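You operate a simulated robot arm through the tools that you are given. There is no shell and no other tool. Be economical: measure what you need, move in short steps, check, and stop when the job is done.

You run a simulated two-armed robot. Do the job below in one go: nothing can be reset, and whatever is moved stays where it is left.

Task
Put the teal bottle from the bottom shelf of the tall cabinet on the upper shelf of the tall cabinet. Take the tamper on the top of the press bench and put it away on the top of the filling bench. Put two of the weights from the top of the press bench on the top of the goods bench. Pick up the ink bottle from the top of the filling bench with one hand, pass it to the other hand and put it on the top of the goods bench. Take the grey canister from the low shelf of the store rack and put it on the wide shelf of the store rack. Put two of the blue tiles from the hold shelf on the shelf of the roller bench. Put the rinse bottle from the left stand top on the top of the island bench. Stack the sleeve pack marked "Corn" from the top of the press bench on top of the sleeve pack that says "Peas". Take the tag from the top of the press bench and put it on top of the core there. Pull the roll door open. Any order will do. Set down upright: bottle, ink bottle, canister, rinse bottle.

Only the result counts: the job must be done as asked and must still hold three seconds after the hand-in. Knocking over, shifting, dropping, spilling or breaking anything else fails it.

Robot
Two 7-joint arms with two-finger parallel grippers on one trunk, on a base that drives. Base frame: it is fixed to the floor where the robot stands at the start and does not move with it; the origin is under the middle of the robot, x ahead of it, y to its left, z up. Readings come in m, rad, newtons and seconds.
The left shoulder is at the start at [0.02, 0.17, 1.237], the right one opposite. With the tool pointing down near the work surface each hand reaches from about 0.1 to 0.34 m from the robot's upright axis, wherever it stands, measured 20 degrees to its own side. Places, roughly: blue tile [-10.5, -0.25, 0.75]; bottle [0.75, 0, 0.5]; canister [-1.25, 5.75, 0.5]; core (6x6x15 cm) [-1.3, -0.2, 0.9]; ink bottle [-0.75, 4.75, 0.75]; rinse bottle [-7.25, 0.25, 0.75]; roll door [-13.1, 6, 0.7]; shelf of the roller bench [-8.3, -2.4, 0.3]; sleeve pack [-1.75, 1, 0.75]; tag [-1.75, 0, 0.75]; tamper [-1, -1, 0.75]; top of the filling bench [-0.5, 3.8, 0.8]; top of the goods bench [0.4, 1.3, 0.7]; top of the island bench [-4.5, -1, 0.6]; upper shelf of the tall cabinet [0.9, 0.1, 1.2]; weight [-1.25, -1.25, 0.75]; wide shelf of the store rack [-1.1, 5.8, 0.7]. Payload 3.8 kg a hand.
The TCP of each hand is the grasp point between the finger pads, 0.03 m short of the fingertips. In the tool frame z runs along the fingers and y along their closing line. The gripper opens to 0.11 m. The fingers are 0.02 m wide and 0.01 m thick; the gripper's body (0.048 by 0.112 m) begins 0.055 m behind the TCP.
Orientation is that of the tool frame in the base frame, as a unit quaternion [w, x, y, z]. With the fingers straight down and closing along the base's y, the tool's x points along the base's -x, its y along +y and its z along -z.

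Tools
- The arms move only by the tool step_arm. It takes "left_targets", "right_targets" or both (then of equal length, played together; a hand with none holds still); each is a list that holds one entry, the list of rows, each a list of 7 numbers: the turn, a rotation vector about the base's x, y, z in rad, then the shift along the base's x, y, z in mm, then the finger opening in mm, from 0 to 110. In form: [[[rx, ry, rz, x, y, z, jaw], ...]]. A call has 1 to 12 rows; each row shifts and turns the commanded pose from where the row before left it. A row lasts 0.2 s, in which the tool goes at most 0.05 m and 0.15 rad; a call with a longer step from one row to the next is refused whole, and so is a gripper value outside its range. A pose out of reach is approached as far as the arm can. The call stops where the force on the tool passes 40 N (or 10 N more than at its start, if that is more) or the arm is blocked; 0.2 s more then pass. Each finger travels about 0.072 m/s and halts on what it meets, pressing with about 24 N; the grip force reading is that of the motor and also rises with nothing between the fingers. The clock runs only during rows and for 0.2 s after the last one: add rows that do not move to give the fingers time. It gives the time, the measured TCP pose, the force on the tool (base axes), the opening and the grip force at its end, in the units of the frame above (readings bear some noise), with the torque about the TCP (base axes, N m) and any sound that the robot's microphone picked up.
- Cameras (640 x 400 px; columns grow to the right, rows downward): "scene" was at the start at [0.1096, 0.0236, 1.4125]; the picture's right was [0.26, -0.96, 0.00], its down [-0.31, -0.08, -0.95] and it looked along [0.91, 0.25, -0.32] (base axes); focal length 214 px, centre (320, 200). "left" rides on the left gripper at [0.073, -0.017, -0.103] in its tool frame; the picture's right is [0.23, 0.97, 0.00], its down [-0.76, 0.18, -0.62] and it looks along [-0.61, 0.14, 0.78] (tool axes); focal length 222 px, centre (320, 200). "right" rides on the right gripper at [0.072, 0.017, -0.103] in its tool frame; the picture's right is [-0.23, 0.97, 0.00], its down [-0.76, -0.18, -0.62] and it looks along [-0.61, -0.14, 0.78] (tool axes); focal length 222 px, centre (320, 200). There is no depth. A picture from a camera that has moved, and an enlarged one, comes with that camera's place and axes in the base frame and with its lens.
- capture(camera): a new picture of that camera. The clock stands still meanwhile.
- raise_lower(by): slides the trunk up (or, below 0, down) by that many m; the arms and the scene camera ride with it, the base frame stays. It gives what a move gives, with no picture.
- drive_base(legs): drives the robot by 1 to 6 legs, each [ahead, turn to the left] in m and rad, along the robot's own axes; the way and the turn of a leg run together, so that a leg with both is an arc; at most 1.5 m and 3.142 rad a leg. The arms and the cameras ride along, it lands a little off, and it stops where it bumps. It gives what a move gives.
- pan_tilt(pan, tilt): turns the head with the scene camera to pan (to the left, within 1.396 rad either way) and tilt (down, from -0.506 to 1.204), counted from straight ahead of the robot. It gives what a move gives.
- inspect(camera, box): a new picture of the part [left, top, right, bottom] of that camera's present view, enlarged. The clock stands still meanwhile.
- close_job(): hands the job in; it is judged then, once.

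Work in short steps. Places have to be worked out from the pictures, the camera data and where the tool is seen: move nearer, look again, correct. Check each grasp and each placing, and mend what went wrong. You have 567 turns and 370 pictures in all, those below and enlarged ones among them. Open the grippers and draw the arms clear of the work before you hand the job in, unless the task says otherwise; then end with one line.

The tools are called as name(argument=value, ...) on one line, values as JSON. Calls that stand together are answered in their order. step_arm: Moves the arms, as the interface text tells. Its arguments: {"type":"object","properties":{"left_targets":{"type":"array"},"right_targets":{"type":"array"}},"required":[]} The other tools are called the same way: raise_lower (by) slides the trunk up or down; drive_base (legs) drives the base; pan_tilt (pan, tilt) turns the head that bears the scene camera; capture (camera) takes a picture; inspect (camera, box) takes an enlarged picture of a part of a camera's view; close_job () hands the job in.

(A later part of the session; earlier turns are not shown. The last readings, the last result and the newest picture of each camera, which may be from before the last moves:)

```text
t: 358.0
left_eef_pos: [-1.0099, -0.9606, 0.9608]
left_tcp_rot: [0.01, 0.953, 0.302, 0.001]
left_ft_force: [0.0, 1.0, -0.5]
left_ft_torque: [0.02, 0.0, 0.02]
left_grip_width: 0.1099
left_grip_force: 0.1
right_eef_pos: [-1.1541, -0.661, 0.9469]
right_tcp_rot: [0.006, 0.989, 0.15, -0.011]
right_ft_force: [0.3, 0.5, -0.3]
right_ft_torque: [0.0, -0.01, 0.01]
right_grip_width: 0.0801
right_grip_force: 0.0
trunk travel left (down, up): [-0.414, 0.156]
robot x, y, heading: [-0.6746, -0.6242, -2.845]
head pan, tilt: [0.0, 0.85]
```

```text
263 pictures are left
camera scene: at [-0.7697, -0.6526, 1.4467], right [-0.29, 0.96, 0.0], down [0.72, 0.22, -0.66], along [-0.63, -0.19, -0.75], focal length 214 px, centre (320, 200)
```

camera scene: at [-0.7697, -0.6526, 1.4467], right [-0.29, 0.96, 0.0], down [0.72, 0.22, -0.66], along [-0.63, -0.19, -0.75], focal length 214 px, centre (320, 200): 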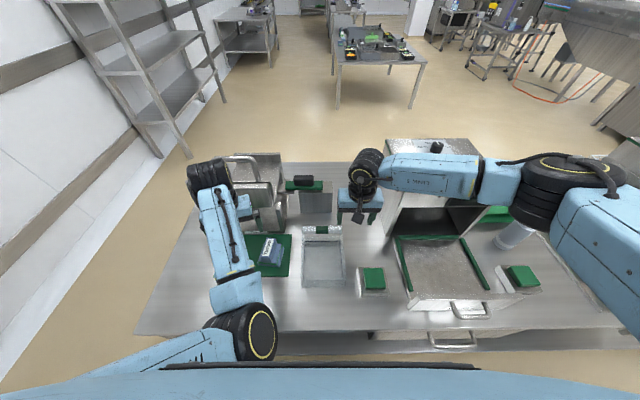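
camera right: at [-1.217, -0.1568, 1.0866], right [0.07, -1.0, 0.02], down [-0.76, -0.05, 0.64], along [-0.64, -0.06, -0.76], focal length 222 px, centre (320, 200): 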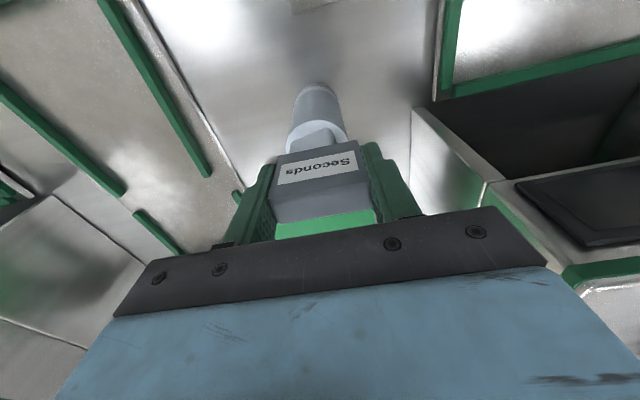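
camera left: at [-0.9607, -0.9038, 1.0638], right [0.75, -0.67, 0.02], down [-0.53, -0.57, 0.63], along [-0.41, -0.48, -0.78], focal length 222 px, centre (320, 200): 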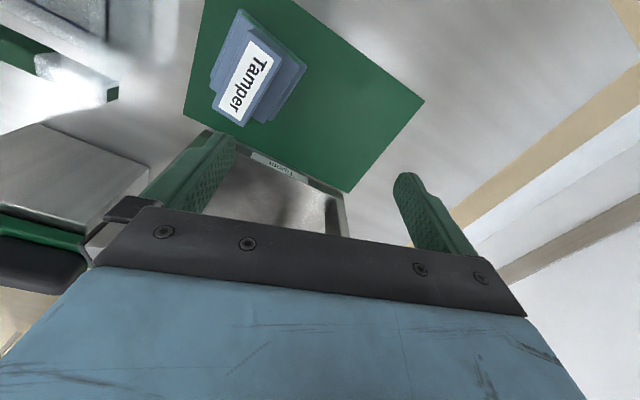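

The label confirms the tamper: handle centre at about (-1.03,-0.893), its long axis about 0.5 rad clockwise from the hand. I yaw the left hand -0.52 and move above it.

step_arm(left_targets=[[[0, 0, -0.13, -5, 17, 0, 110], [0, 0, -0.13, -5, 17, 0, 110], [0, 0, -0.13, -5, 17, 0, 110], [0, 0, -0.13, -5, 17, 0, 110], [0, 0, 0, 0, 0, -25, 110], [0, 0, 0, 0, 0, -25, 110]]])

capture(camera="left")

```text
t: 359.4
left_eef_pos: [-1.0311, -0.8909, 0.9085]
left_tcp_rot: [0.009, 0.999, 0.045, -0.003]
left_ft_force: [-0.5, 0.6, -0.3]
left_ft_torque: [0.01, 0.0, -0.02]
left_grip_width: 0.1099
left_grip_force: 0.1
right_eef_pos: [-1.1542, -0.6613, 0.9455]
right_tcp_rot: [0.006, 0.989, 0.149, -0.011]
right_ft_force: [-0.2, -0.3, -0.4]
right_ft_torque: [0.01, 0.0, 0.01]
right_grip_width: 0.0801
right_grip_force: 0.1
trunk travel left (down, up): [-0.414, 0.156]
robot x, y, heading: [-0.6736, -0.6189, -2.846]
head pan, tilt: [0.0, 0.85]
```

```text
262 pictures are left
camera left: at [-0.9595, -0.8666, 1.0126], right [0.31, -0.95, 0.02], down [-0.74, -0.23, 0.63], along [-0.59, -0.21, -0.78], focal length 222 px, centre (320, 200)
```

left: 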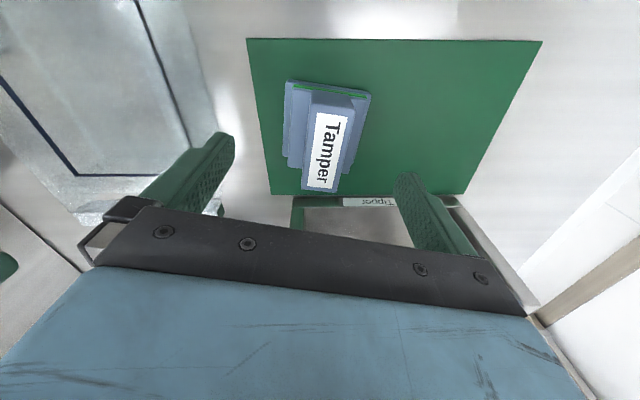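

The handle is right under the hand. I add a small yaw, descend to 0.856, close, and check.

step_arm(left_targets=[[[0, 0, 0.08, 0, 0, -25, 110], [0, 0, 0, 0, 0, -25, 110], [0, 0, 0, 0, 0, 0, 80], [0, 0, 0, 0, 0, 0, 30], [0, 0, 0, 0, 0, 0, 20], [0, 0, 0, 0, 0, 0, 20], [0, 0, 0, 0, 0, 0, 20]]])

capture(camera="left")

```text
t: 361.0
left_eef_pos: [-1.0308, -0.8939, 0.8598]
left_tcp_rot: [0.01, 0.996, 0.087, -0.001]
left_ft_force: [-0.4, 0.8, 1.3]
left_ft_torque: [0.18, -0.01, 0.01]
left_grip_width: 0.0294
left_grip_force: 23.6
right_eef_pos: [-1.1543, -0.6611, 0.9461]
right_tcp_rot: [0.006, 0.989, 0.148, -0.011]
right_ft_force: [-0.3, -0.8, -0.8]
right_ft_torque: [-0.01, 0.03, 0.0]
right_grip_width: 0.0797
right_grip_force: 0.0
trunk travel left (down, up): [-0.414, 0.156]
robot x, y, heading: [-0.6768, -0.6214, -2.844]
head pan, tilt: [0.0, 0.85]
```

```text
261 pictures are left
camera left: at [-0.9616, -0.8621, 0.9625], right [0.39, -0.92, 0.02], down [-0.72, -0.29, 0.63], along [-0.57, -0.26, -0.78], focal length 222 px, centre (320, 200)
```

left: 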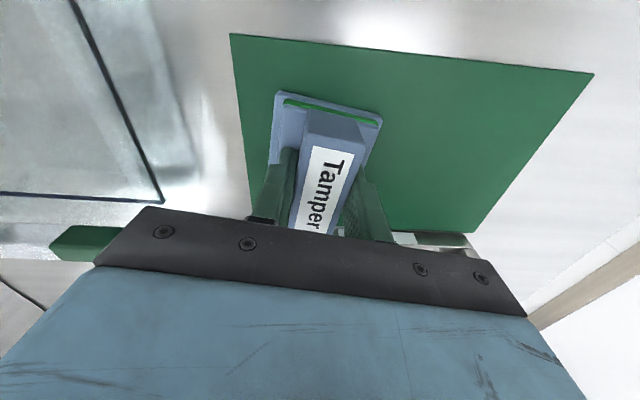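

The handle is gripped (29 mm). I lift it 80 mm and check.

step_arm(left_targets=[[[0, 0, 0, 0, 0, 20, 20], [0, 0, 0, 5, 2, 30, 20], [0, 0, 0, 5, 2, 30, 20]]])

capture(camera="left")

```text
t: 361.8
left_eef_pos: [-1.0205, -0.8904, 0.9401]
left_tcp_rot: [0.01, 0.996, 0.087, 0.0]
left_ft_force: [0.1, 1.1, -1.7]
left_ft_torque: [-0.01, 0.0, 0.01]
left_grip_width: 0.0296
left_grip_force: 23.5
right_eef_pos: [-1.1545, -0.6617, 0.9445]
right_tcp_rot: [0.007, 0.989, 0.149, -0.011]
right_ft_force: [0.3, 0.1, -0.5]
right_ft_torque: [-0.01, 0.01, -0.02]
right_grip_width: 0.0801
right_grip_force: 0.0
trunk travel left (down, up): [-0.414, 0.156]
robot x, y, heading: [-0.671, -0.6216, -2.848]
head pan, tilt: [0.0, 0.85]
```

```text
260 pictures are left
camera left: at [-0.9517, -0.8591, 1.0432], right [0.39, -0.92, 0.02], down [-0.72, -0.29, 0.63], along [-0.57, -0.26, -0.78], focal length 222 px, centre (320, 200)
```

left: 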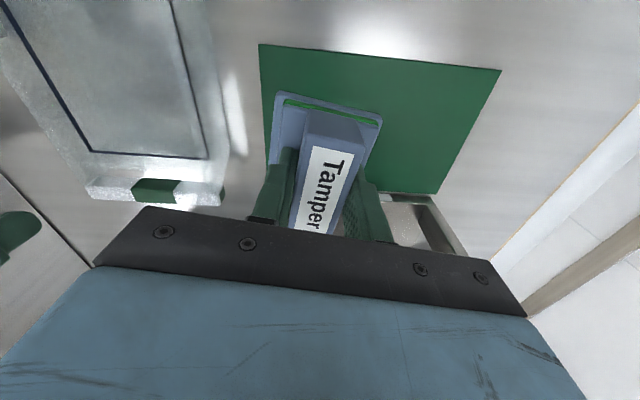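

The tamper is in hand. I raise the trunk, back into the aisle and drive along it to the filling bench area.

raise_lower(by=0.15)

drive_base(legs=[[-0.42, 0], [0, -1.57], [1.5, 0], [1.5, 0], [0.6, 0], [0, -1.0]])

pan_tilt(pan=0.2, tilt=0.65)

capture(camera="scene")

```text
t: 363.6
left_eef_pos: [-1.0205, -0.8896, 1.0895]
left_tcp_rot: [0.01, 0.996, 0.086, 0.0]
left_ft_force: [-0.7, -0.4, -1.3]
left_ft_torque: [-0.01, -0.02, 0.01]
left_grip_width: 0.0296
left_grip_force: 23.7
right_eef_pos: [-1.1552, -0.6622, 1.0949]
right_tcp_rot: [0.006, 0.989, 0.149, -0.012]
right_ft_force: [0.3, 0.1, 0.0]
right_ft_torque: [0.0, 0.0, 0.01]
right_grip_width: 0.0801
right_grip_force: 0.1
trunk travel left (down, up): [-0.564, 0.006]
robot x, y, heading: [-0.6723, -0.6213, -2.848]
head pan, tilt: [0.0, 0.85]
```

```text
t: 389.7
left_eef_pos: [-1.146, 3.4042, 1.0888]
left_tcp_rot: [-0.002, -0.36, 0.933, 0.01]
left_ft_force: [-0.5, 0.0, -1.0]
left_ft_torque: [0.04, 0.0, -0.03]
left_grip_width: 0.0298
left_grip_force: 23.3
right_eef_pos: [-0.9117, 3.2826, 1.0968]
right_tcp_rot: [0.01, -0.418, 0.908, 0.01]
right_ft_force: [-0.6, 0.6, 0.7]
right_ft_torque: [0.04, -0.01, -0.01]
right_grip_width: 0.08
right_grip_force: 0.1
trunk travel left (down, up): [-0.564, 0.006]
robot x, y, heading: [-1.2958, 2.9927, 0.861]
head pan, tilt: [0.0, 0.85]
```

```text
t: 390.4
left_eef_pos: [-1.1454, 3.4036, 1.0887]
left_tcp_rot: [-0.001, -0.36, 0.933, 0.009]
left_ft_force: [-0.2, 0.6, -0.6]
left_ft_torque: [-0.01, -0.03, -0.02]
left_grip_width: 0.0298
left_grip_force: 23.8
right_eef_pos: [-0.9115, 3.2838, 1.0959]
right_tcp_rot: [0.009, -0.418, 0.908, 0.009]
right_ft_force: [0.1, 0.2, -0.1]
right_ft_torque: [0.01, 0.02, -0.02]
right_grip_width: 0.0803
right_grip_force: 0.1
trunk travel left (down, up): [-0.564, 0.006]
robot x, y, heading: [-1.293, 2.9894, 0.863]
head pan, tilt: [0.201, 0.649]
```

```text
259 pictures are left
camera scene: at [-1.2422, 3.0836, 1.6132], right [0.87, -0.49, 0.0], down [-0.3, -0.53, -0.8], along [0.39, 0.69, -0.61], focal length 214 px, centre (320, 200)
```

scene: 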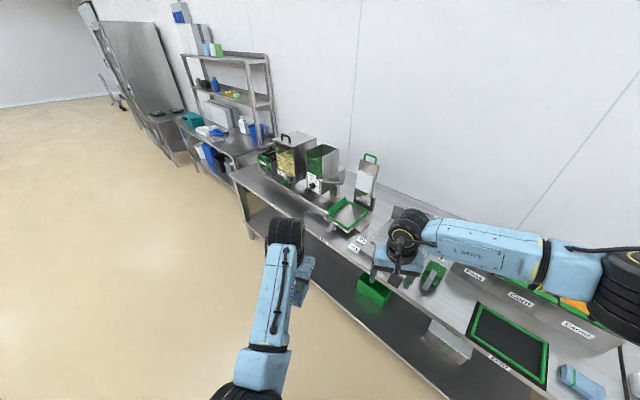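

The filling bench's front edge runs at about f≈0.27 (yawed frame). I zoom to see its items and free spots.

inspect(camera="scene", box=[180, 80, 436, 240])

inspect(camera="scene", box=[340, 200, 640, 387])

```text
2.50 times, centred on (308, 160) of scene
camera zoom: at [-1.2422, 3.0836, 1.6132], right [0.87, -0.49, 0.0], down [-0.3, -0.53, -0.8], along [0.39, 0.69, -0.61], focal length 536 px, centre (350, 300)
```

zoom: 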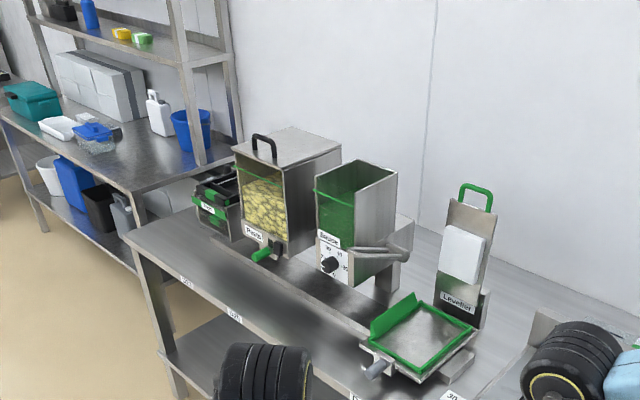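

```text
2.13 times, centred on (490, 294) of scene
camera zoom: at [-1.2422, 3.0836, 1.6132], right [0.87, -0.49, 0.0], down [-0.3, -0.53, -0.8], along [0.39, 0.69, -0.61], focal length 458 px, centre (-43, 0)
```

zoom: 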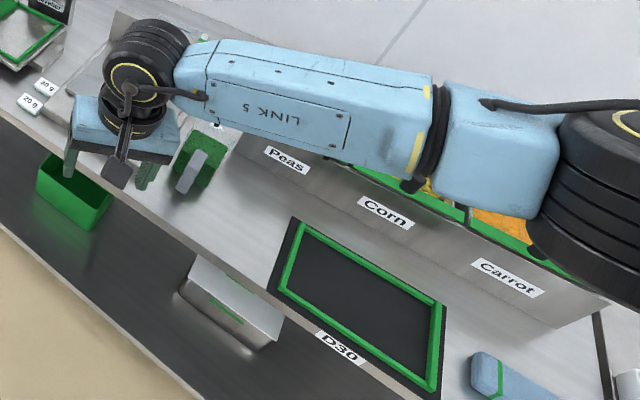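

The front strip before the dispensers is free. I drive farther along to face the bench's left part and look for the ink bottle too.

drive_base(legs=[[0, 1.0], [0.95, 0], [0, -1.57]])

pan_tilt(pan=0, tilt=0.7)

capture(camera="scene")

```text
t: 401.7
left_eef_pos: [-1.1989, 4.1594, 1.0892]
left_tcp_rot: [0.001, -0.079, 0.997, 0.01]
left_ft_force: [0.4, -0.1, -1.2]
left_ft_torque: [-0.01, 0.0, -0.02]
left_grip_width: 0.0296
left_grip_force: 24.0
right_eef_pos: [-1.0675, 3.9294, 1.096]
right_tcp_rot: [0.012, -0.142, 0.99, 0.006]
right_ft_force: [0.3, 1.2, 0.1]
right_ft_torque: [0.02, 0.03, 0.0]
right_grip_width: 0.0799
right_grip_force: 0.0
trunk travel left (down, up): [-0.564, 0.006]
robot x, y, heading: [-1.5465, 3.8977, 0.28]
head pan, tilt: [0.201, 0.649]
```

```text
t: 402.4
left_eef_pos: [-1.1988, 4.1585, 1.0888]
left_tcp_rot: [0.001, -0.079, 0.997, 0.011]
left_ft_force: [0.7, 0.1, -0.7]
left_ft_torque: [-0.02, -0.02, 0.0]
left_grip_width: 0.03
left_grip_force: 24.9
right_eef_pos: [-1.0675, 3.9289, 1.0955]
right_tcp_rot: [0.012, -0.142, 0.99, 0.006]
right_ft_force: [-0.3, -0.7, -0.2]
right_ft_torque: [-0.01, 0.0, 0.0]
right_grip_width: 0.08
right_grip_force: 0.1
trunk travel left (down, up): [-0.564, 0.006]
robot x, y, heading: [-1.5513, 3.8941, 0.28]
head pan, tilt: [0.0, 0.7]
```

```text
256 pictures are left
camera scene: at [-1.4489, 3.9255, 1.6089], right [0.28, -0.96, 0.0], down [-0.62, -0.18, -0.77], along [0.73, 0.21, -0.64], focal length 214 px, centre (320, 200)
```

scene: 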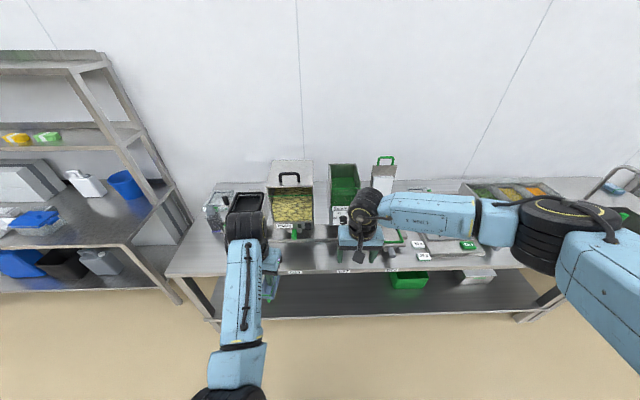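

inspect(camera="scene", box=[160, 150, 416, 310])

inspect(camera="scene", box=[0, 110, 240, 310])

```text
2.50 times, centred on (288, 230) of scene
camera zoom: at [-1.4489, 3.9255, 1.6089], right [0.28, -0.96, 0.0], down [-0.62, -0.18, -0.77], along [0.73, 0.21, -0.64], focal length 536 px, centre (400, 125)
```

zoom: 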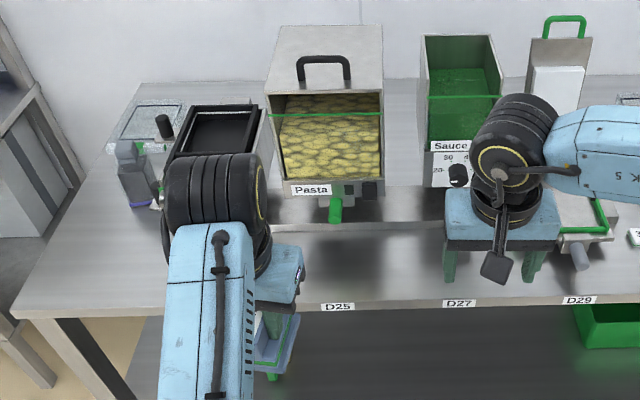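

```text
2.00 times, centred on (120, 210) of scene
camera zoom: at [-1.4489, 3.9255, 1.6089], right [0.28, -0.96, 0.0], down [-0.62, -0.18, -0.77], along [0.73, 0.21, -0.64], focal length 429 px, centre (720, 180)
```

zoom: 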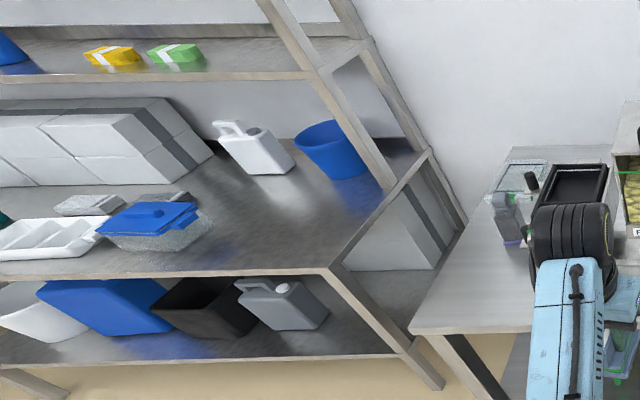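

The grey bottle at the bench's left end looks like the ink bottle, and the grey canister is on the rack's low shelf. I first retract the right hand a little, drive up to the bench, and place the tamper on the free front strip between D25 and D27.

step_arm(right_targets=[[[0, 0, 0, -38, -11, 0, 110], [0, 0, 0, -38, -11, 0, 110], [0, 0, 0, -38, -11, 0, 110]]])

drive_base(legs=[[0.3, 0.02]])

raise_lower(by=-0.15)

capture(camera="left")

capture(camera="scene")

```text
t: 403.2
left_eef_pos: [-1.2003, 4.159, 1.0905]
left_tcp_rot: [0.0, -0.079, 0.997, 0.01]
left_ft_force: [0.1, 0.4, -0.3]
left_ft_torque: [0.02, 0.02, 0.04]
left_grip_width: 0.0297
left_grip_force: 24.0
right_eef_pos: [-1.1827, 3.8943, 1.0952]
right_tcp_rot: [0.012, -0.141, 0.99, 0.007]
right_ft_force: [0.1, -0.5, 0.1]
right_ft_torque: [-0.01, 0.01, -0.02]
right_grip_width: 0.1101
right_grip_force: 0.1
trunk travel left (down, up): [-0.564, 0.006]
robot x, y, heading: [-1.5504, 3.8991, 0.283]
head pan, tilt: [0.0, 0.7]
```

```text
t: 405.3
left_eef_pos: [-0.9161, 4.2537, 1.0895]
left_tcp_rot: [0.0, -0.091, 0.996, 0.009]
left_ft_force: [-0.2, -0.5, -1.4]
left_ft_torque: [0.0, 0.01, 0.02]
left_grip_width: 0.0296
left_grip_force: 24.0
right_eef_pos: [-0.8916, 3.9899, 1.0957]
right_tcp_rot: [0.011, -0.154, 0.988, 0.006]
right_ft_force: [1.1, 1.0, 0.4]
right_ft_torque: [-0.01, 0.01, -0.01]
right_grip_width: 0.1101
right_grip_force: 0.0
trunk travel left (down, up): [-0.564, 0.006]
robot x, y, heading: [-1.2615, 3.9845, 0.306]
head pan, tilt: [0.0, 0.7]
```

```text
t: 407.0
left_eef_pos: [-0.9154, 4.2534, 0.9404]
left_tcp_rot: [0.001, -0.09, 0.996, 0.011]
left_ft_force: [0.2, 0.6, -0.4]
left_ft_torque: [0.01, -0.01, 0.03]
left_grip_width: 0.0298
left_grip_force: 24.0
right_eef_pos: [-0.8907, 3.9913, 0.9455]
right_tcp_rot: [0.011, -0.153, 0.988, 0.006]
right_ft_force: [0.5, -0.1, 0.6]
right_ft_torque: [0.03, 0.01, 0.01]
right_grip_width: 0.11
right_grip_force: 0.1
trunk travel left (down, up): [-0.414, 0.156]
robot x, y, heading: [-1.264, 3.9821, 0.304]
head pan, tilt: [0.0, 0.7]
```

```text
253 pictures are left
camera left: at [-0.9838, 4.2209, 1.0428], right [-0.4, 0.92, 0.02], down [0.72, 0.3, 0.63], along [0.57, 0.26, -0.78], focal length 222 px, centre (320, 200)
```

left: 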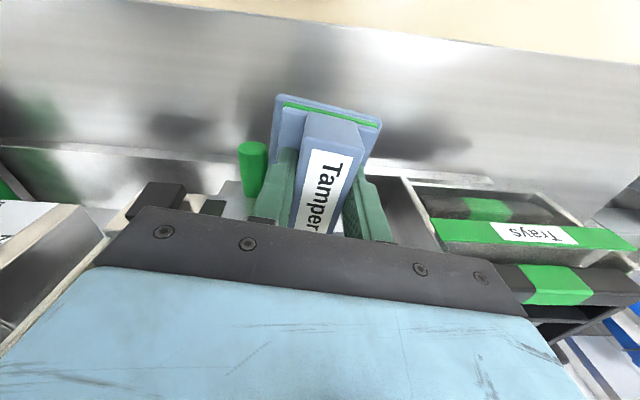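

```text
252 pictures are left
camera scene: at [-1.1608, 4.0147, 1.459], right [0.3, -0.95, 0.0], down [-0.61, -0.19, -0.76], along [0.73, 0.23, -0.64], focal length 214 px, centre (320, 200)
```

scene: 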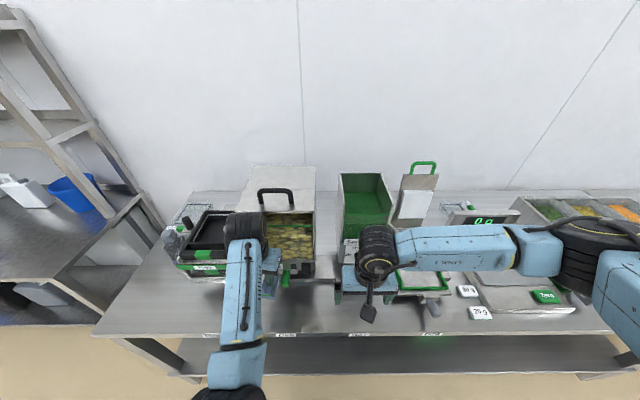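

The spot below is clear. I pull back 30 mm from the dispenser lever and lower the tamper step by step.

step_arm(left_targets=[[[0, 0, 0, -29, -9, 0, 20], [0, 0, 0, 0, 0, -25, 20], [0, 0, 0, 0, 0, -25, 20], [0, 0, 0, 0, 0, -15, 20], [0, 0, 0, 0, 0, -8, 20]]])

capture(camera="left")

```text
t: 408.2
left_eef_pos: [-0.9449, 4.2457, 0.8651]
left_tcp_rot: [0.0, -0.09, 0.996, 0.011]
left_ft_force: [-0.5, -0.3, -1.1]
left_ft_torque: [-0.03, 0.0, 0.02]
left_grip_width: 0.0296
left_grip_force: 24.3
right_eef_pos: [-0.8915, 3.9909, 0.9449]
right_tcp_rot: [0.012, -0.153, 0.988, 0.006]
right_ft_force: [0.7, -0.1, -0.5]
right_ft_torque: [-0.01, 0.01, 0.02]
right_grip_width: 0.1101
right_grip_force: 0.1
trunk travel left (down, up): [-0.414, 0.156]
robot x, y, heading: [-1.2596, 3.9805, 0.301]
head pan, tilt: [0.0, 0.7]
```

```text
251 pictures are left
camera left: at [-1.0125, 4.2128, 0.9693], right [-0.4, 0.92, 0.02], down [0.72, 0.3, 0.63], along [0.57, 0.26, -0.78], focal length 222 px, centre (320, 200)
```

left: 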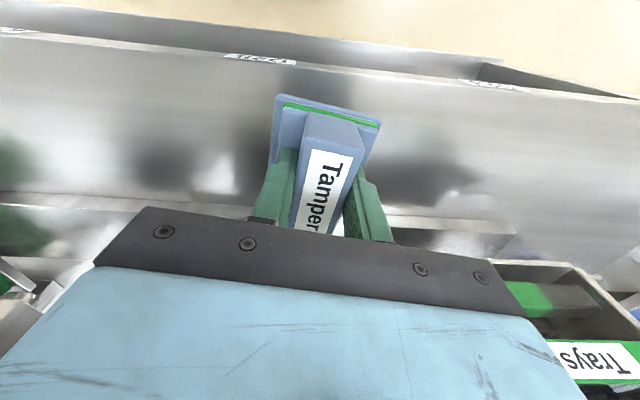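

Clear; I lower further in small steps until contact.

step_arm(left_targets=[[[0, 0, 0, 0, 0, -8, 20], [0, 0, 0, 0, 0, -6, 20], [0, 0, 0, 0, 0, -4, 20], [0, 0, 0, 0, 0, -4, 20], [0, 0, 0, 0, 0, -4, 20]]])

```text
t: 409.4
left_eef_pos: [-0.9447, 4.2446, 0.8392]
left_tcp_rot: [0.001, -0.091, 0.996, 0.011]
left_ft_force: [-0.9, 0.1, -0.1]
left_ft_torque: [0.0, -0.02, -0.03]
left_grip_width: 0.0295
left_grip_force: 23.7
right_eef_pos: [-0.8917, 3.9903, 0.9463]
right_tcp_rot: [0.011, -0.152, 0.988, 0.006]
right_ft_force: [0.0, 0.4, -0.5]
right_ft_torque: [0.02, 0.03, -0.02]
right_grip_width: 0.1098
right_grip_force: 0.0
trunk travel left (down, up): [-0.414, 0.156]
robot x, y, heading: [-1.2601, 3.986, 0.302]
head pan, tilt: [0.0, 0.7]
```

step_arm(left_targets=[[[0, 0, 0, 0, 0, -5, 20], [0, 0, 0, 0, 0, -4, 20], [0, 0, 0, 0, 0, -4, 20], [0, 0, 0, 0, 0, -4, 20], [0, 0, 0, 0, 0, -4, 20]]])

capture(camera="left")

```text
t: 410.6
left_eef_pos: [-0.9464, 4.2443, 0.8196]
left_tcp_rot: [0.0, -0.091, 0.996, 0.01]
left_ft_force: [-0.2, 1.0, -1.3]
left_ft_torque: [-0.01, -0.01, -0.03]
left_grip_width: 0.0299
left_grip_force: 24.2
right_eef_pos: [-0.8918, 3.9909, 0.9454]
right_tcp_rot: [0.011, -0.153, 0.988, 0.007]
right_ft_force: [-0.2, -0.2, -0.2]
right_ft_torque: [-0.02, -0.03, 0.02]
right_grip_width: 0.1099
right_grip_force: 0.0
trunk travel left (down, up): [-0.414, 0.156]
robot x, y, heading: [-1.2607, 3.9857, 0.304]
head pan, tilt: [0.0, 0.7]
```

```text
250 pictures are left
camera left: at [-1.0133, 4.2124, 0.9223], right [-0.4, 0.92, 0.02], down [0.72, 0.3, 0.63], along [0.57, 0.26, -0.78], focal length 222 px, centre (320, 200)
```

left: 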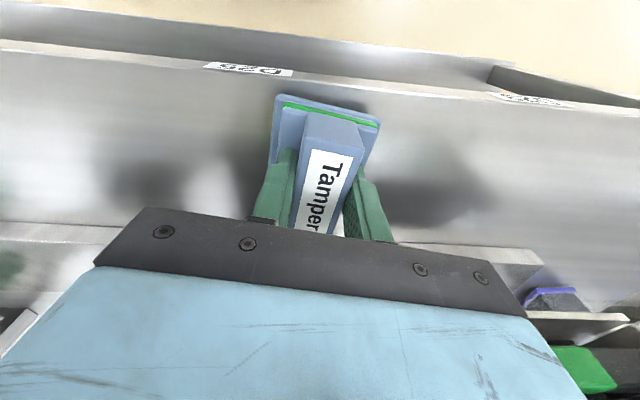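

The base's near edge is right at the bench edge, so I move 35 mm inward, then continue down.

step_arm(left_targets=[[[0, 0, 0, 33, 10.5, 0, 20], [0, 0, 0, 0, 0, -5, 20], [0, 0, 0, 0, 0, -4, 20], [0, 0, 0, 0, 0, -4, 20], [0, 0, 0, 0, 0, -4, 20], [0, 0, 0, 0, 0, -4, 20]]])

capture(camera="left")

```text
t: 411.1
left_eef_pos: [-0.9148, 4.2556, 0.8185]
left_tcp_rot: [-0.004, -0.093, 0.996, 0.009]
left_ft_force: [-15.3, -2.9, 6.4]
left_ft_torque: [0.51, -1.76, 0.17]
left_grip_width: 0.0295
left_grip_force: 24.7
right_eef_pos: [-0.8922, 3.9901, 0.945]
right_tcp_rot: [0.011, -0.154, 0.988, 0.007]
right_ft_force: [0.4, 0.7, -0.2]
right_ft_torque: [0.0, 0.05, 0.0]
right_grip_width: 0.11
right_grip_force: 0.2
trunk travel left (down, up): [-0.414, 0.156]
robot x, y, heading: [-1.2589, 3.9854, 0.303]
head pan, tilt: [0.0, 0.7]
stopped in row 2 (left hand): the force on the tool passed its limit at 67 N (the readings are from after the stop); the commanded pose is now the measured one
```

```text
249 pictures are left
camera left: at [-0.9827, 4.2216, 0.9234], right [-0.4, 0.91, 0.02], down [0.72, 0.31, 0.62], along [0.56, 0.27, -0.78], focal length 222 px, centre (320, 200)
```

left: 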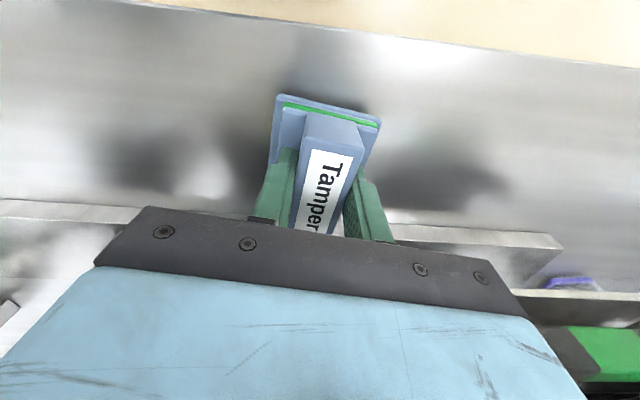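

Something behind (the raised rail) was touched. I back off 14 mm and then lower.

step_arm(left_targets=[[[0, 0, 0, -13, -4, 0, 20], [0, 0, 0, 0, 0, -4, 20], [0, 0, 0, 0, 0, -4, 20], [0, 0, 0, 0, 0, -4, 20]]])

capture(camera="scene")

```text
t: 412.1
left_eef_pos: [-0.9277, 4.2513, 0.8059]
left_tcp_rot: [-0.003, -0.093, 0.996, 0.009]
left_ft_force: [-0.5, 0.1, -0.1]
left_ft_torque: [0.0, -0.04, 0.02]
left_grip_width: 0.0297
left_grip_force: 23.8
right_eef_pos: [-0.8917, 3.9922, 0.9447]
right_tcp_rot: [0.01, -0.153, 0.988, 0.006]
right_ft_force: [0.3, 0.8, 0.0]
right_ft_torque: [-0.02, -0.02, 0.01]
right_grip_width: 0.11
right_grip_force: 0.1
trunk travel left (down, up): [-0.414, 0.156]
robot x, y, heading: [-1.2604, 3.9851, 0.304]
head pan, tilt: [0.0, 0.7]
```

```text
248 pictures are left
camera scene: at [-1.1607, 4.0148, 1.4589], right [0.3, -0.95, 0.0], down [-0.61, -0.19, -0.76], along [0.73, 0.23, -0.64], focal length 214 px, centre (320, 200)
```

scene: 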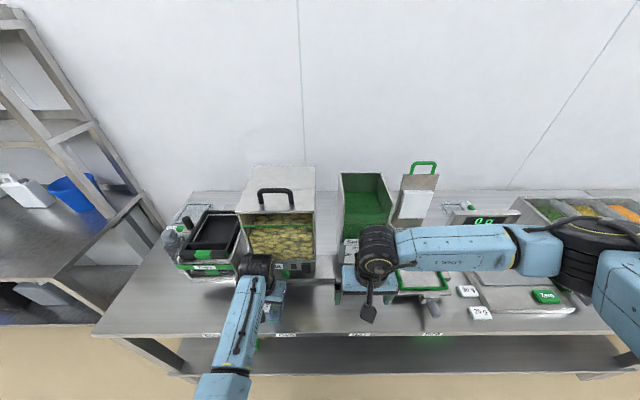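

Items appear unmoved. I keep lowering.

step_arm(left_targets=[[[0, 0, 0, 0, 0, -4, 20], [0, 0, 0, 0, 0, -4, 20], [0, 0, 0, 0, 0, -3, 20], [0, 0, 0, 0, 0, -3, 20]]])

capture(camera="left")

```text
t: 413.1
left_eef_pos: [-0.9291, 4.2509, 0.7943]
left_tcp_rot: [-0.001, -0.092, 0.996, 0.009]
left_ft_force: [-1.5, 2.2, 19.1]
left_ft_torque: [-0.65, 0.14, -0.01]
left_grip_width: 0.0297
left_grip_force: 24.0
right_eef_pos: [-0.8924, 3.9905, 0.9452]
right_tcp_rot: [0.012, -0.153, 0.988, 0.006]
right_ft_force: [-0.6, -0.5, 0.1]
right_ft_torque: [0.01, -0.03, 0.01]
right_grip_width: 0.1101
right_grip_force: 0.2
trunk travel left (down, up): [-0.414, 0.156]
robot x, y, heading: [-1.2609, 3.9883, 0.305]
head pan, tilt: [0.0, 0.7]
```

```text
247 pictures are left
camera left: at [-0.9953, 4.2175, 0.8979], right [-0.4, 0.92, 0.02], down [0.72, 0.3, 0.63], along [0.57, 0.27, -0.78], focal length 222 px, centre (320, 200)
```

left: 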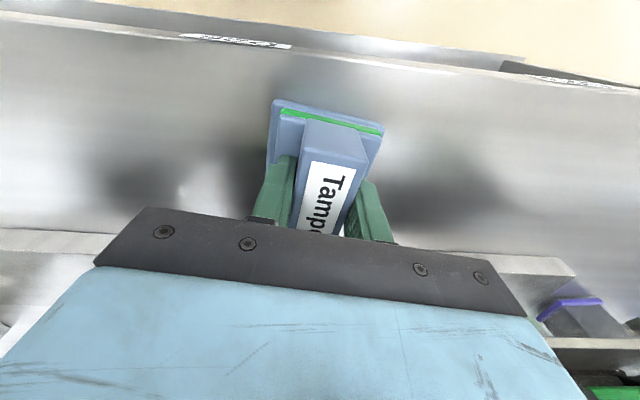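

Contact: the tamper rests on the bench (top ≈0.737). I open and lift straight up.

step_arm(left_targets=[[[0, 0, 0, 0, 0, 3, 20], [0, 0, 0, 0, 0, 0, 50], [0, 0, 0, 0, 0, 0, 60], [0, 0, 0, 0, 0, 30, 60], [0, 0, 0, 0, 0, 40, 60], [0, 0, 0, 0, 0, 40, 60]]])

capture(camera="left")

```text
t: 414.5
left_eef_pos: [-0.9282, 4.25, 0.9054]
left_tcp_rot: [-0.004, -0.093, 0.996, 0.009]
left_ft_force: [-1.0, -1.4, 0.5]
left_ft_torque: [0.02, 0.0, 0.05]
left_grip_width: 0.0598
left_grip_force: 0.2
right_eef_pos: [-0.892, 3.9902, 0.9454]
right_tcp_rot: [0.011, -0.153, 0.988, 0.007]
right_ft_force: [-0.2, 0.3, 0.7]
right_ft_torque: [-0.02, -0.01, 0.03]
right_grip_width: 0.11
right_grip_force: 0.0
trunk travel left (down, up): [-0.414, 0.156]
robot x, y, heading: [-1.2597, 3.9826, 0.309]
head pan, tilt: [0.0, 0.7]
```

```text
246 pictures are left
camera left: at [-0.9952, 4.2166, 1.0098], right [-0.4, 0.92, 0.02], down [0.72, 0.3, 0.62], along [0.56, 0.27, -0.78], focal length 222 px, centre (320, 200)
```

left: 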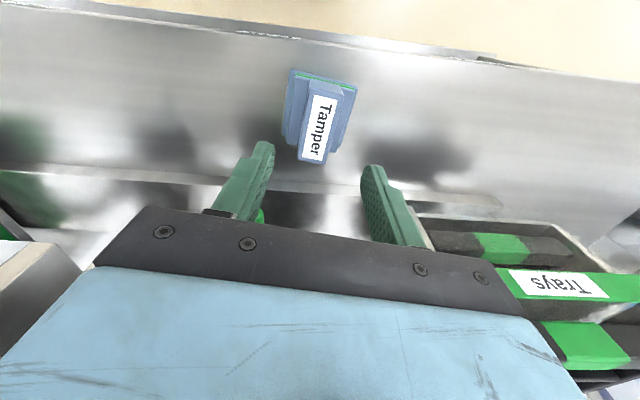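

The tamper is on the filling bench. I back off and drive farther along to the store rack.

raise_lower(by=0.1)

drive_base(legs=[[-0.4, 0], [0, 1.57], [1.5, 0], [0, -1.57]])

capture(camera="scene")

```text
t: 415.8
left_eef_pos: [-0.9276, 4.2484, 1.0049]
left_tcp_rot: [-0.003, -0.092, 0.996, 0.009]
left_ft_force: [0.5, -0.2, 0.3]
left_ft_torque: [-0.03, -0.01, -0.02]
left_grip_width: 0.0603
left_grip_force: 0.0
right_eef_pos: [-0.8925, 3.9905, 1.0445]
right_tcp_rot: [0.012, -0.153, 0.988, 0.005]
right_ft_force: [0.0, 0.7, -0.5]
right_ft_torque: [0.0, 0.01, 0.02]
right_grip_width: 0.11
right_grip_force: 0.0
trunk travel left (down, up): [-0.514, 0.056]
robot x, y, heading: [-1.2583, 3.9829, 0.303]
head pan, tilt: [0.0, 0.7]
```

```text
t: 432.9
left_eef_pos: [-1.7305, 5.5467, 1.0051]
left_tcp_rot: [-0.004, -0.08, 0.997, 0.009]
left_ft_force: [0.3, 1.0, 0.1]
left_ft_torque: [-0.01, 0.01, 0.01]
left_grip_width: 0.0599
left_grip_force: 0.1
right_eef_pos: [-1.6998, 5.287, 1.0452]
right_tcp_rot: [0.012, -0.142, 0.99, 0.006]
right_ft_force: [-0.8, 0.2, 0.3]
right_ft_torque: [0.04, 0.02, 0.01]
right_grip_width: 0.1099
right_grip_force: 0.1
trunk travel left (down, up): [-0.514, 0.056]
robot x, y, heading: [-2.0674, 5.2898, 0.275]
head pan, tilt: [0.0, 0.7]
```

```text
245 pictures are left
camera scene: at [-1.9692, 5.3177, 1.5589], right [0.28, -0.96, 0.0], down [-0.62, -0.18, -0.76], along [0.74, 0.21, -0.64], focal length 214 px, centre (320, 200)
```

scene: 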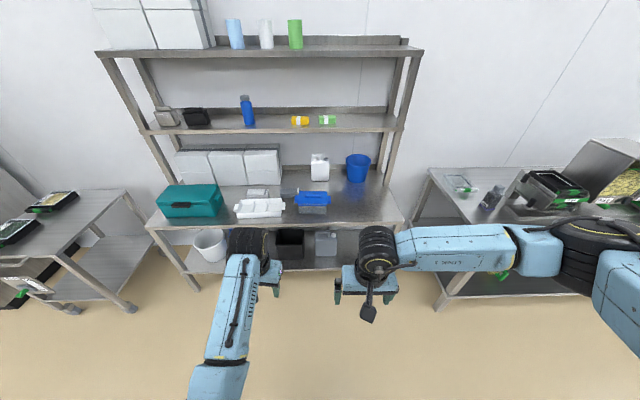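

inspect(camera="scene", box=[140, 140, 420, 300])

inspect(camera="scene", box=[420, 150, 580, 250])

```text
2.29 times, centred on (280, 220) of scene
camera zoom: at [-1.9692, 5.3177, 1.5589], right [0.28, -0.96, 0.0], down [-0.62, -0.18, -0.76], along [0.74, 0.21, -0.64], focal length 490 px, centre (411, 154)
```

zoom: 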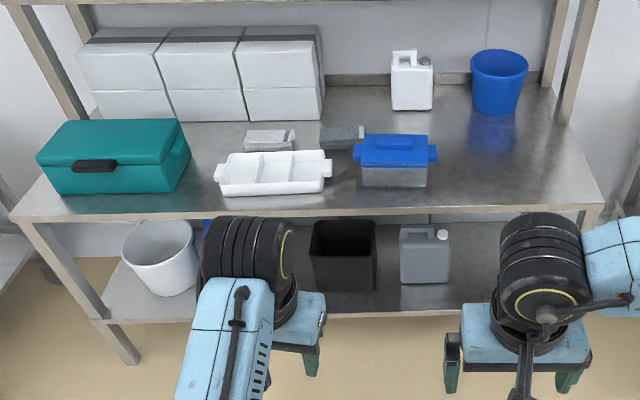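

```text
4.00 times, centred on (500, 200) of scene
camera zoom: at [-1.9692, 5.3177, 1.5589], right [0.28, -0.96, 0.0], down [-0.62, -0.18, -0.76], along [0.74, 0.21, -0.64], focal length 858 px, centre (-400, 200)
```

zoom: 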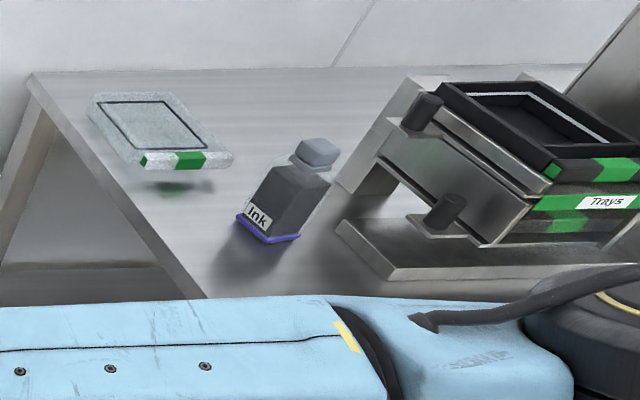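

The ink bottle is clearly labelled at the filling bench's left end. The grey canister on the rack's low shelf needs a closer look, so I go nearer and lower the trunk with the arms spread.

drive_base(legs=[[0.2, 0.025]])

raise_lower(by=-0.4)

pan_tilt(pan=0, tilt=0.7)

capture(camera="scene")

capture(camera="right")

```text
t: 434.6
left_eef_pos: [-1.5433, 5.6122, 1.0047]
left_tcp_rot: [-0.003, -0.091, 0.996, 0.009]
left_ft_force: [0.5, -0.8, -0.2]
left_ft_torque: [0.03, 0.03, -0.01]
left_grip_width: 0.0603
left_grip_force: 0.1
right_eef_pos: [-1.5097, 5.3543, 1.0452]
right_tcp_rot: [0.011, -0.153, 0.988, 0.006]
right_ft_force: [0.7, 0.0, -1.0]
right_ft_torque: [-0.04, 0.0, -0.01]
right_grip_width: 0.11
right_grip_force: 0.0
trunk travel left (down, up): [-0.514, 0.056]
robot x, y, heading: [-1.8783, 5.347, 0.305]
head pan, tilt: [0.0, 0.7]
```

```text
t: 438.4
left_eef_pos: [-1.5453, 5.6126, 0.6046]
left_tcp_rot: [-0.003, -0.091, 0.996, 0.01]
left_ft_force: [0.0, -0.1, -0.2]
left_ft_torque: [-0.01, 0.0, -0.03]
left_grip_width: 0.0601
left_grip_force: 0.0
right_eef_pos: [-1.5082, 5.354, 0.6452]
right_tcp_rot: [0.011, -0.153, 0.988, 0.006]
right_ft_force: [0.3, 0.2, 0.4]
right_ft_torque: [0.0, 0.04, -0.03]
right_grip_width: 0.1101
right_grip_force: 0.1
trunk travel left (down, up): [-0.114, 0.456]
robot x, y, heading: [-1.8788, 5.3492, 0.308]
head pan, tilt: [0.0, 0.7]
```

```text
t: 439.0
left_eef_pos: [-1.5462, 5.6131, 0.6051]
left_tcp_rot: [-0.004, -0.091, 0.996, 0.01]
left_ft_force: [0.2, -0.2, -0.9]
left_ft_torque: [0.02, -0.01, -0.02]
left_grip_width: 0.0599
left_grip_force: 0.1
right_eef_pos: [-1.5089, 5.3524, 0.6448]
right_tcp_rot: [0.012, -0.152, 0.988, 0.005]
right_ft_force: [0.0, 0.6, -1.0]
right_ft_torque: [0.01, -0.01, -0.03]
right_grip_width: 0.1101
right_grip_force: 0.1
trunk travel left (down, up): [-0.114, 0.456]
robot x, y, heading: [-1.8787, 5.3502, 0.303]
head pan, tilt: [0.0, 0.7]
```

```text
242 pictures are left
camera scene: at [-1.7781, 5.3777, 1.1589], right [0.3, -0.95, 0.0], down [-0.61, -0.19, -0.76], along [0.73, 0.23, -0.64], focal length 214 px, centre (320, 200)
```

scene: 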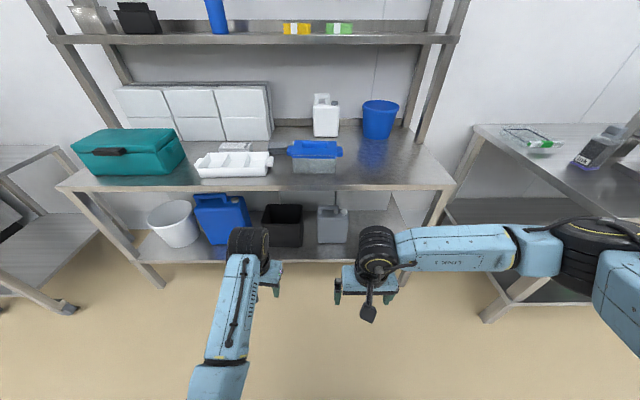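

```text
241 pictures are left
camera right: at [-1.5855, 5.3465, 0.7465], right [-0.08, 1.0, 0.01], down [0.77, 0.05, 0.64], along [0.64, 0.06, -0.77], focal length 222 px, centre (320, 200)
```

right: 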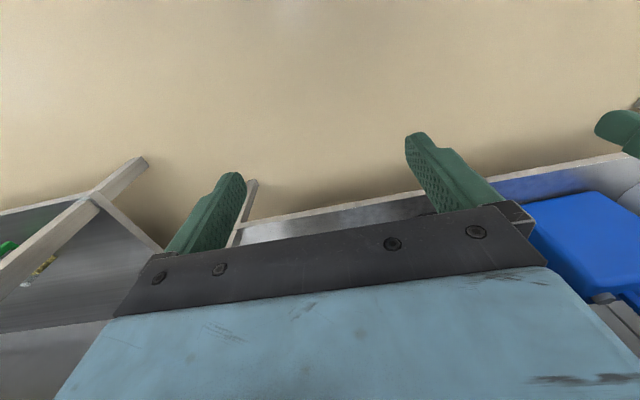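

inspect(camera="scene", box=[240, 90, 420, 280])

```text
2.11 times, centred on (330, 185) of scene
camera zoom: at [-1.7781, 5.3777, 1.1589], right [0.3, -0.95, 0.0], down [-0.61, -0.19, -0.76], along [0.73, 0.23, -0.64], focal length 452 px, centre (299, 232)
```

zoom: 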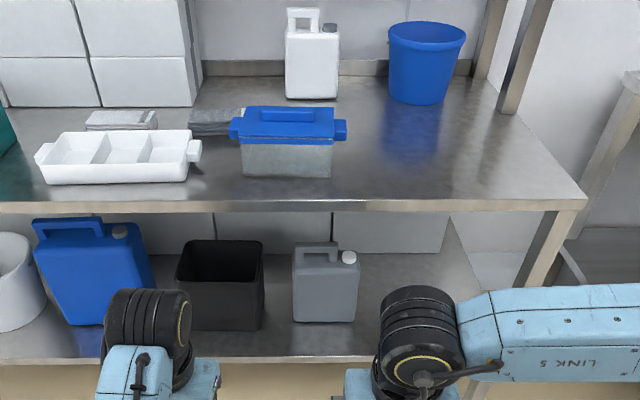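

From two views the wide shelf is at z≈0.71, the low shelf at ≈0.265, and the canister is about 0.16 m wide, so I must lift it by its top handle bar (z≈0.52). I back off and try yawing the right hand 90° and pitching it forward about 60°.

drive_base(legs=[[-0.2, 0]])

raise_lower(by=-0.11)

step_arm(right_targets=[[[0, 0, -0.143, 10, 3, 0, 60], [0, 0, -0.143, 10, 3, 0, 60], [0, 0, -0.143, 10, 3, 0, 60], [0, 0, -0.143, 10, 3, 0, 60], [0, 0, -0.143, 10, 3, 0, 60], [0, 0, -0.143, 10, 3, 0, 60], [0, 0, -0.143, 10, 3, 0, 60], [0, 0, -0.143, 10, 3, 0, 60], [0, 0, -0.143, 0, 0, 0, 60], [0, 0, -0.143, 0, 0, 0, 60], [0, 0, -0.141, 0, 0, 0, 60]]])

step_arm(right_targets=[[[0.0443, -0.1433, 0, 10, 3, 0, 60], [0.0443, -0.1433, 0, 10, 3, 0, 60], [0.0443, -0.1433, 0, 10, 3, 0, 60], [0.0443, -0.1433, 0, 10, 3, 0, 60], [0.0443, -0.1433, 0, 10, 3, 0, 60], [0.0443, -0.1433, 0, 10, 3, 0, 60], [0.0443, -0.1433, 0, 10, 3, 0, 60]]])

capture(camera="scene")

capture(camera="right")

```text
t: 440.6
left_eef_pos: [-1.7366, 5.5523, 0.6059]
left_tcp_rot: [-0.003, -0.092, 0.996, 0.009]
left_ft_force: [0.5, 0.6, 0.7]
left_ft_torque: [-0.01, 0.02, -0.01]
left_grip_width: 0.0601
left_grip_force: 0.0
right_eef_pos: [-1.7006, 5.294, 0.6462]
right_tcp_rot: [0.011, -0.152, 0.988, 0.007]
right_ft_force: [0.4, -0.7, -0.2]
right_ft_torque: [0.02, -0.02, 0.03]
right_grip_width: 0.1099
right_grip_force: 0.2
trunk travel left (down, up): [-0.114, 0.456]
robot x, y, heading: [-2.0688, 5.2863, 0.304]
head pan, tilt: [0.0, 0.7]
```

```text
t: 442.0
left_eef_pos: [-1.7375, 5.5532, 0.4953]
left_tcp_rot: [-0.003, -0.091, 0.996, 0.009]
left_ft_force: [0.6, -0.3, -0.1]
left_ft_torque: [0.01, 0.02, 0.0]
left_grip_width: 0.0602
left_grip_force: 0.1
right_eef_pos: [-1.6998, 5.2934, 0.5351]
right_tcp_rot: [0.011, -0.153, 0.988, 0.006]
right_ft_force: [-0.5, -0.2, -0.6]
right_ft_torque: [-0.02, 0.0, 0.03]
right_grip_width: 0.1101
right_grip_force: 0.1
trunk travel left (down, up): [-0.004, 0.566]
robot x, y, heading: [-2.0695, 5.2846, 0.304]
head pan, tilt: [0.0, 0.7]
```

```text
t: 444.4
left_eef_pos: [-1.7368, 5.5528, 0.495]
left_tcp_rot: [-0.004, -0.093, 0.996, 0.01]
left_ft_force: [0.0, 0.0, -0.4]
left_ft_torque: [0.04, 0.0, 0.0]
left_grip_width: 0.06
left_grip_force: 0.0
right_eef_pos: [-1.6207, 5.3183, 0.5349]
right_tcp_rot: [0.013, 0.591, 0.806, -0.004]
right_ft_force: [0.4, 1.0, 0.1]
right_ft_torque: [-0.01, 0.03, 0.0]
right_grip_width: 0.0599
right_grip_force: 0.0
trunk travel left (down, up): [-0.004, 0.566]
robot x, y, heading: [-2.0708, 5.2867, 0.299]
head pan, tilt: [0.0, 0.7]
```

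```text
t: 446.0
left_eef_pos: [-1.7373, 5.5515, 0.4956]
left_tcp_rot: [-0.004, -0.093, 0.996, 0.01]
left_ft_force: [-1.0, 0.3, -0.2]
left_ft_torque: [0.03, 0.01, -0.03]
left_grip_width: 0.0602
left_grip_force: 0.1
right_eef_pos: [-1.5519, 5.3574, 0.5472]
right_tcp_rot: [0.312, 0.517, 0.693, 0.394]
right_ft_force: [-0.7, -0.4, 0.2]
right_ft_torque: [-0.03, 0.0, -0.02]
right_grip_width: 0.0601
right_grip_force: 0.1
right hand out of reach, approached as far as the arm can: row 7
trunk travel left (down, up): [-0.004, 0.566]
robot x, y, heading: [-2.0711, 5.2854, 0.302]
head pan, tilt: [0.0, 0.7]
```

```text
239 pictures are left
camera scene: at [-1.9698, 5.3182, 1.0489], right [0.3, -0.95, 0.0], down [-0.61, -0.19, -0.77], along [0.73, 0.23, -0.64], focal length 214 px, centre (320, 200)
```

scene: 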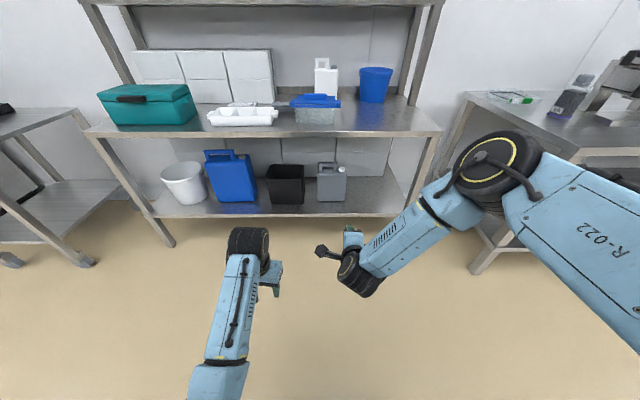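

```text
238 pictures are left
camera right: at [-1.6507, 5.4063, 0.6101], right [0.52, -0.07, 0.85], down [-0.4, -0.9, 0.17], along [0.75, -0.43, -0.49], focal length 222 px, centre (320, 200)
```

right: 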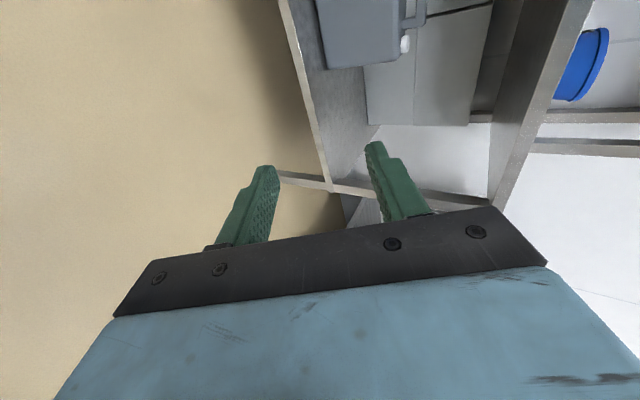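

That posture works: the hand is pitched 60° with the closing line in the vertical plane. I zoom on the canister handle to locate it.

inspect(camera="scene", box=[290, 145, 370, 215])

inspect(camera="right", box=[280, 0, 460, 110])

```text
5.71 times, centred on (330, 180) of scene
camera zoom: at [-1.9698, 5.3182, 1.0489], right [0.3, -0.95, 0.0], down [-0.61, -0.19, -0.77], along [0.73, 0.23, -0.64], focal length 1226 px, centre (263, 314)
```

zoom: 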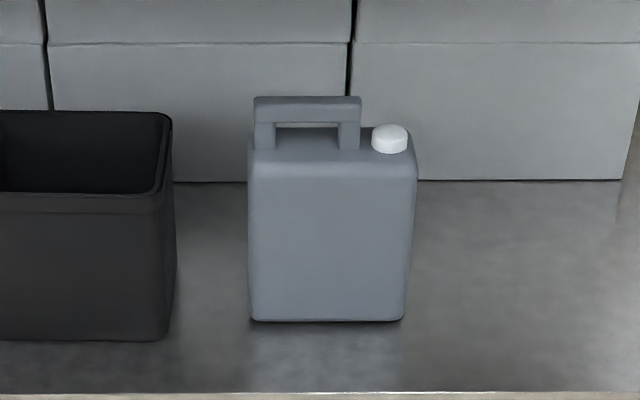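

```text
3.56 times, centred on (370, 55) of right
camera zoom: at [-1.6507, 5.4063, 0.6101], right [0.52, -0.07, 0.85], down [-0.4, -0.9, 0.17], along [0.75, -0.43, -0.49], focal length 790 px, centre (142, 716)
```

zoom: 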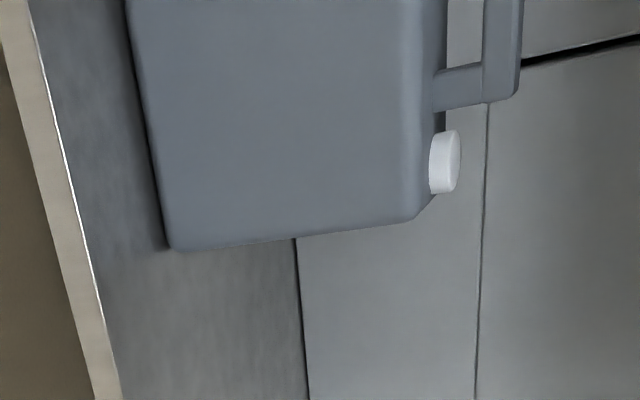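

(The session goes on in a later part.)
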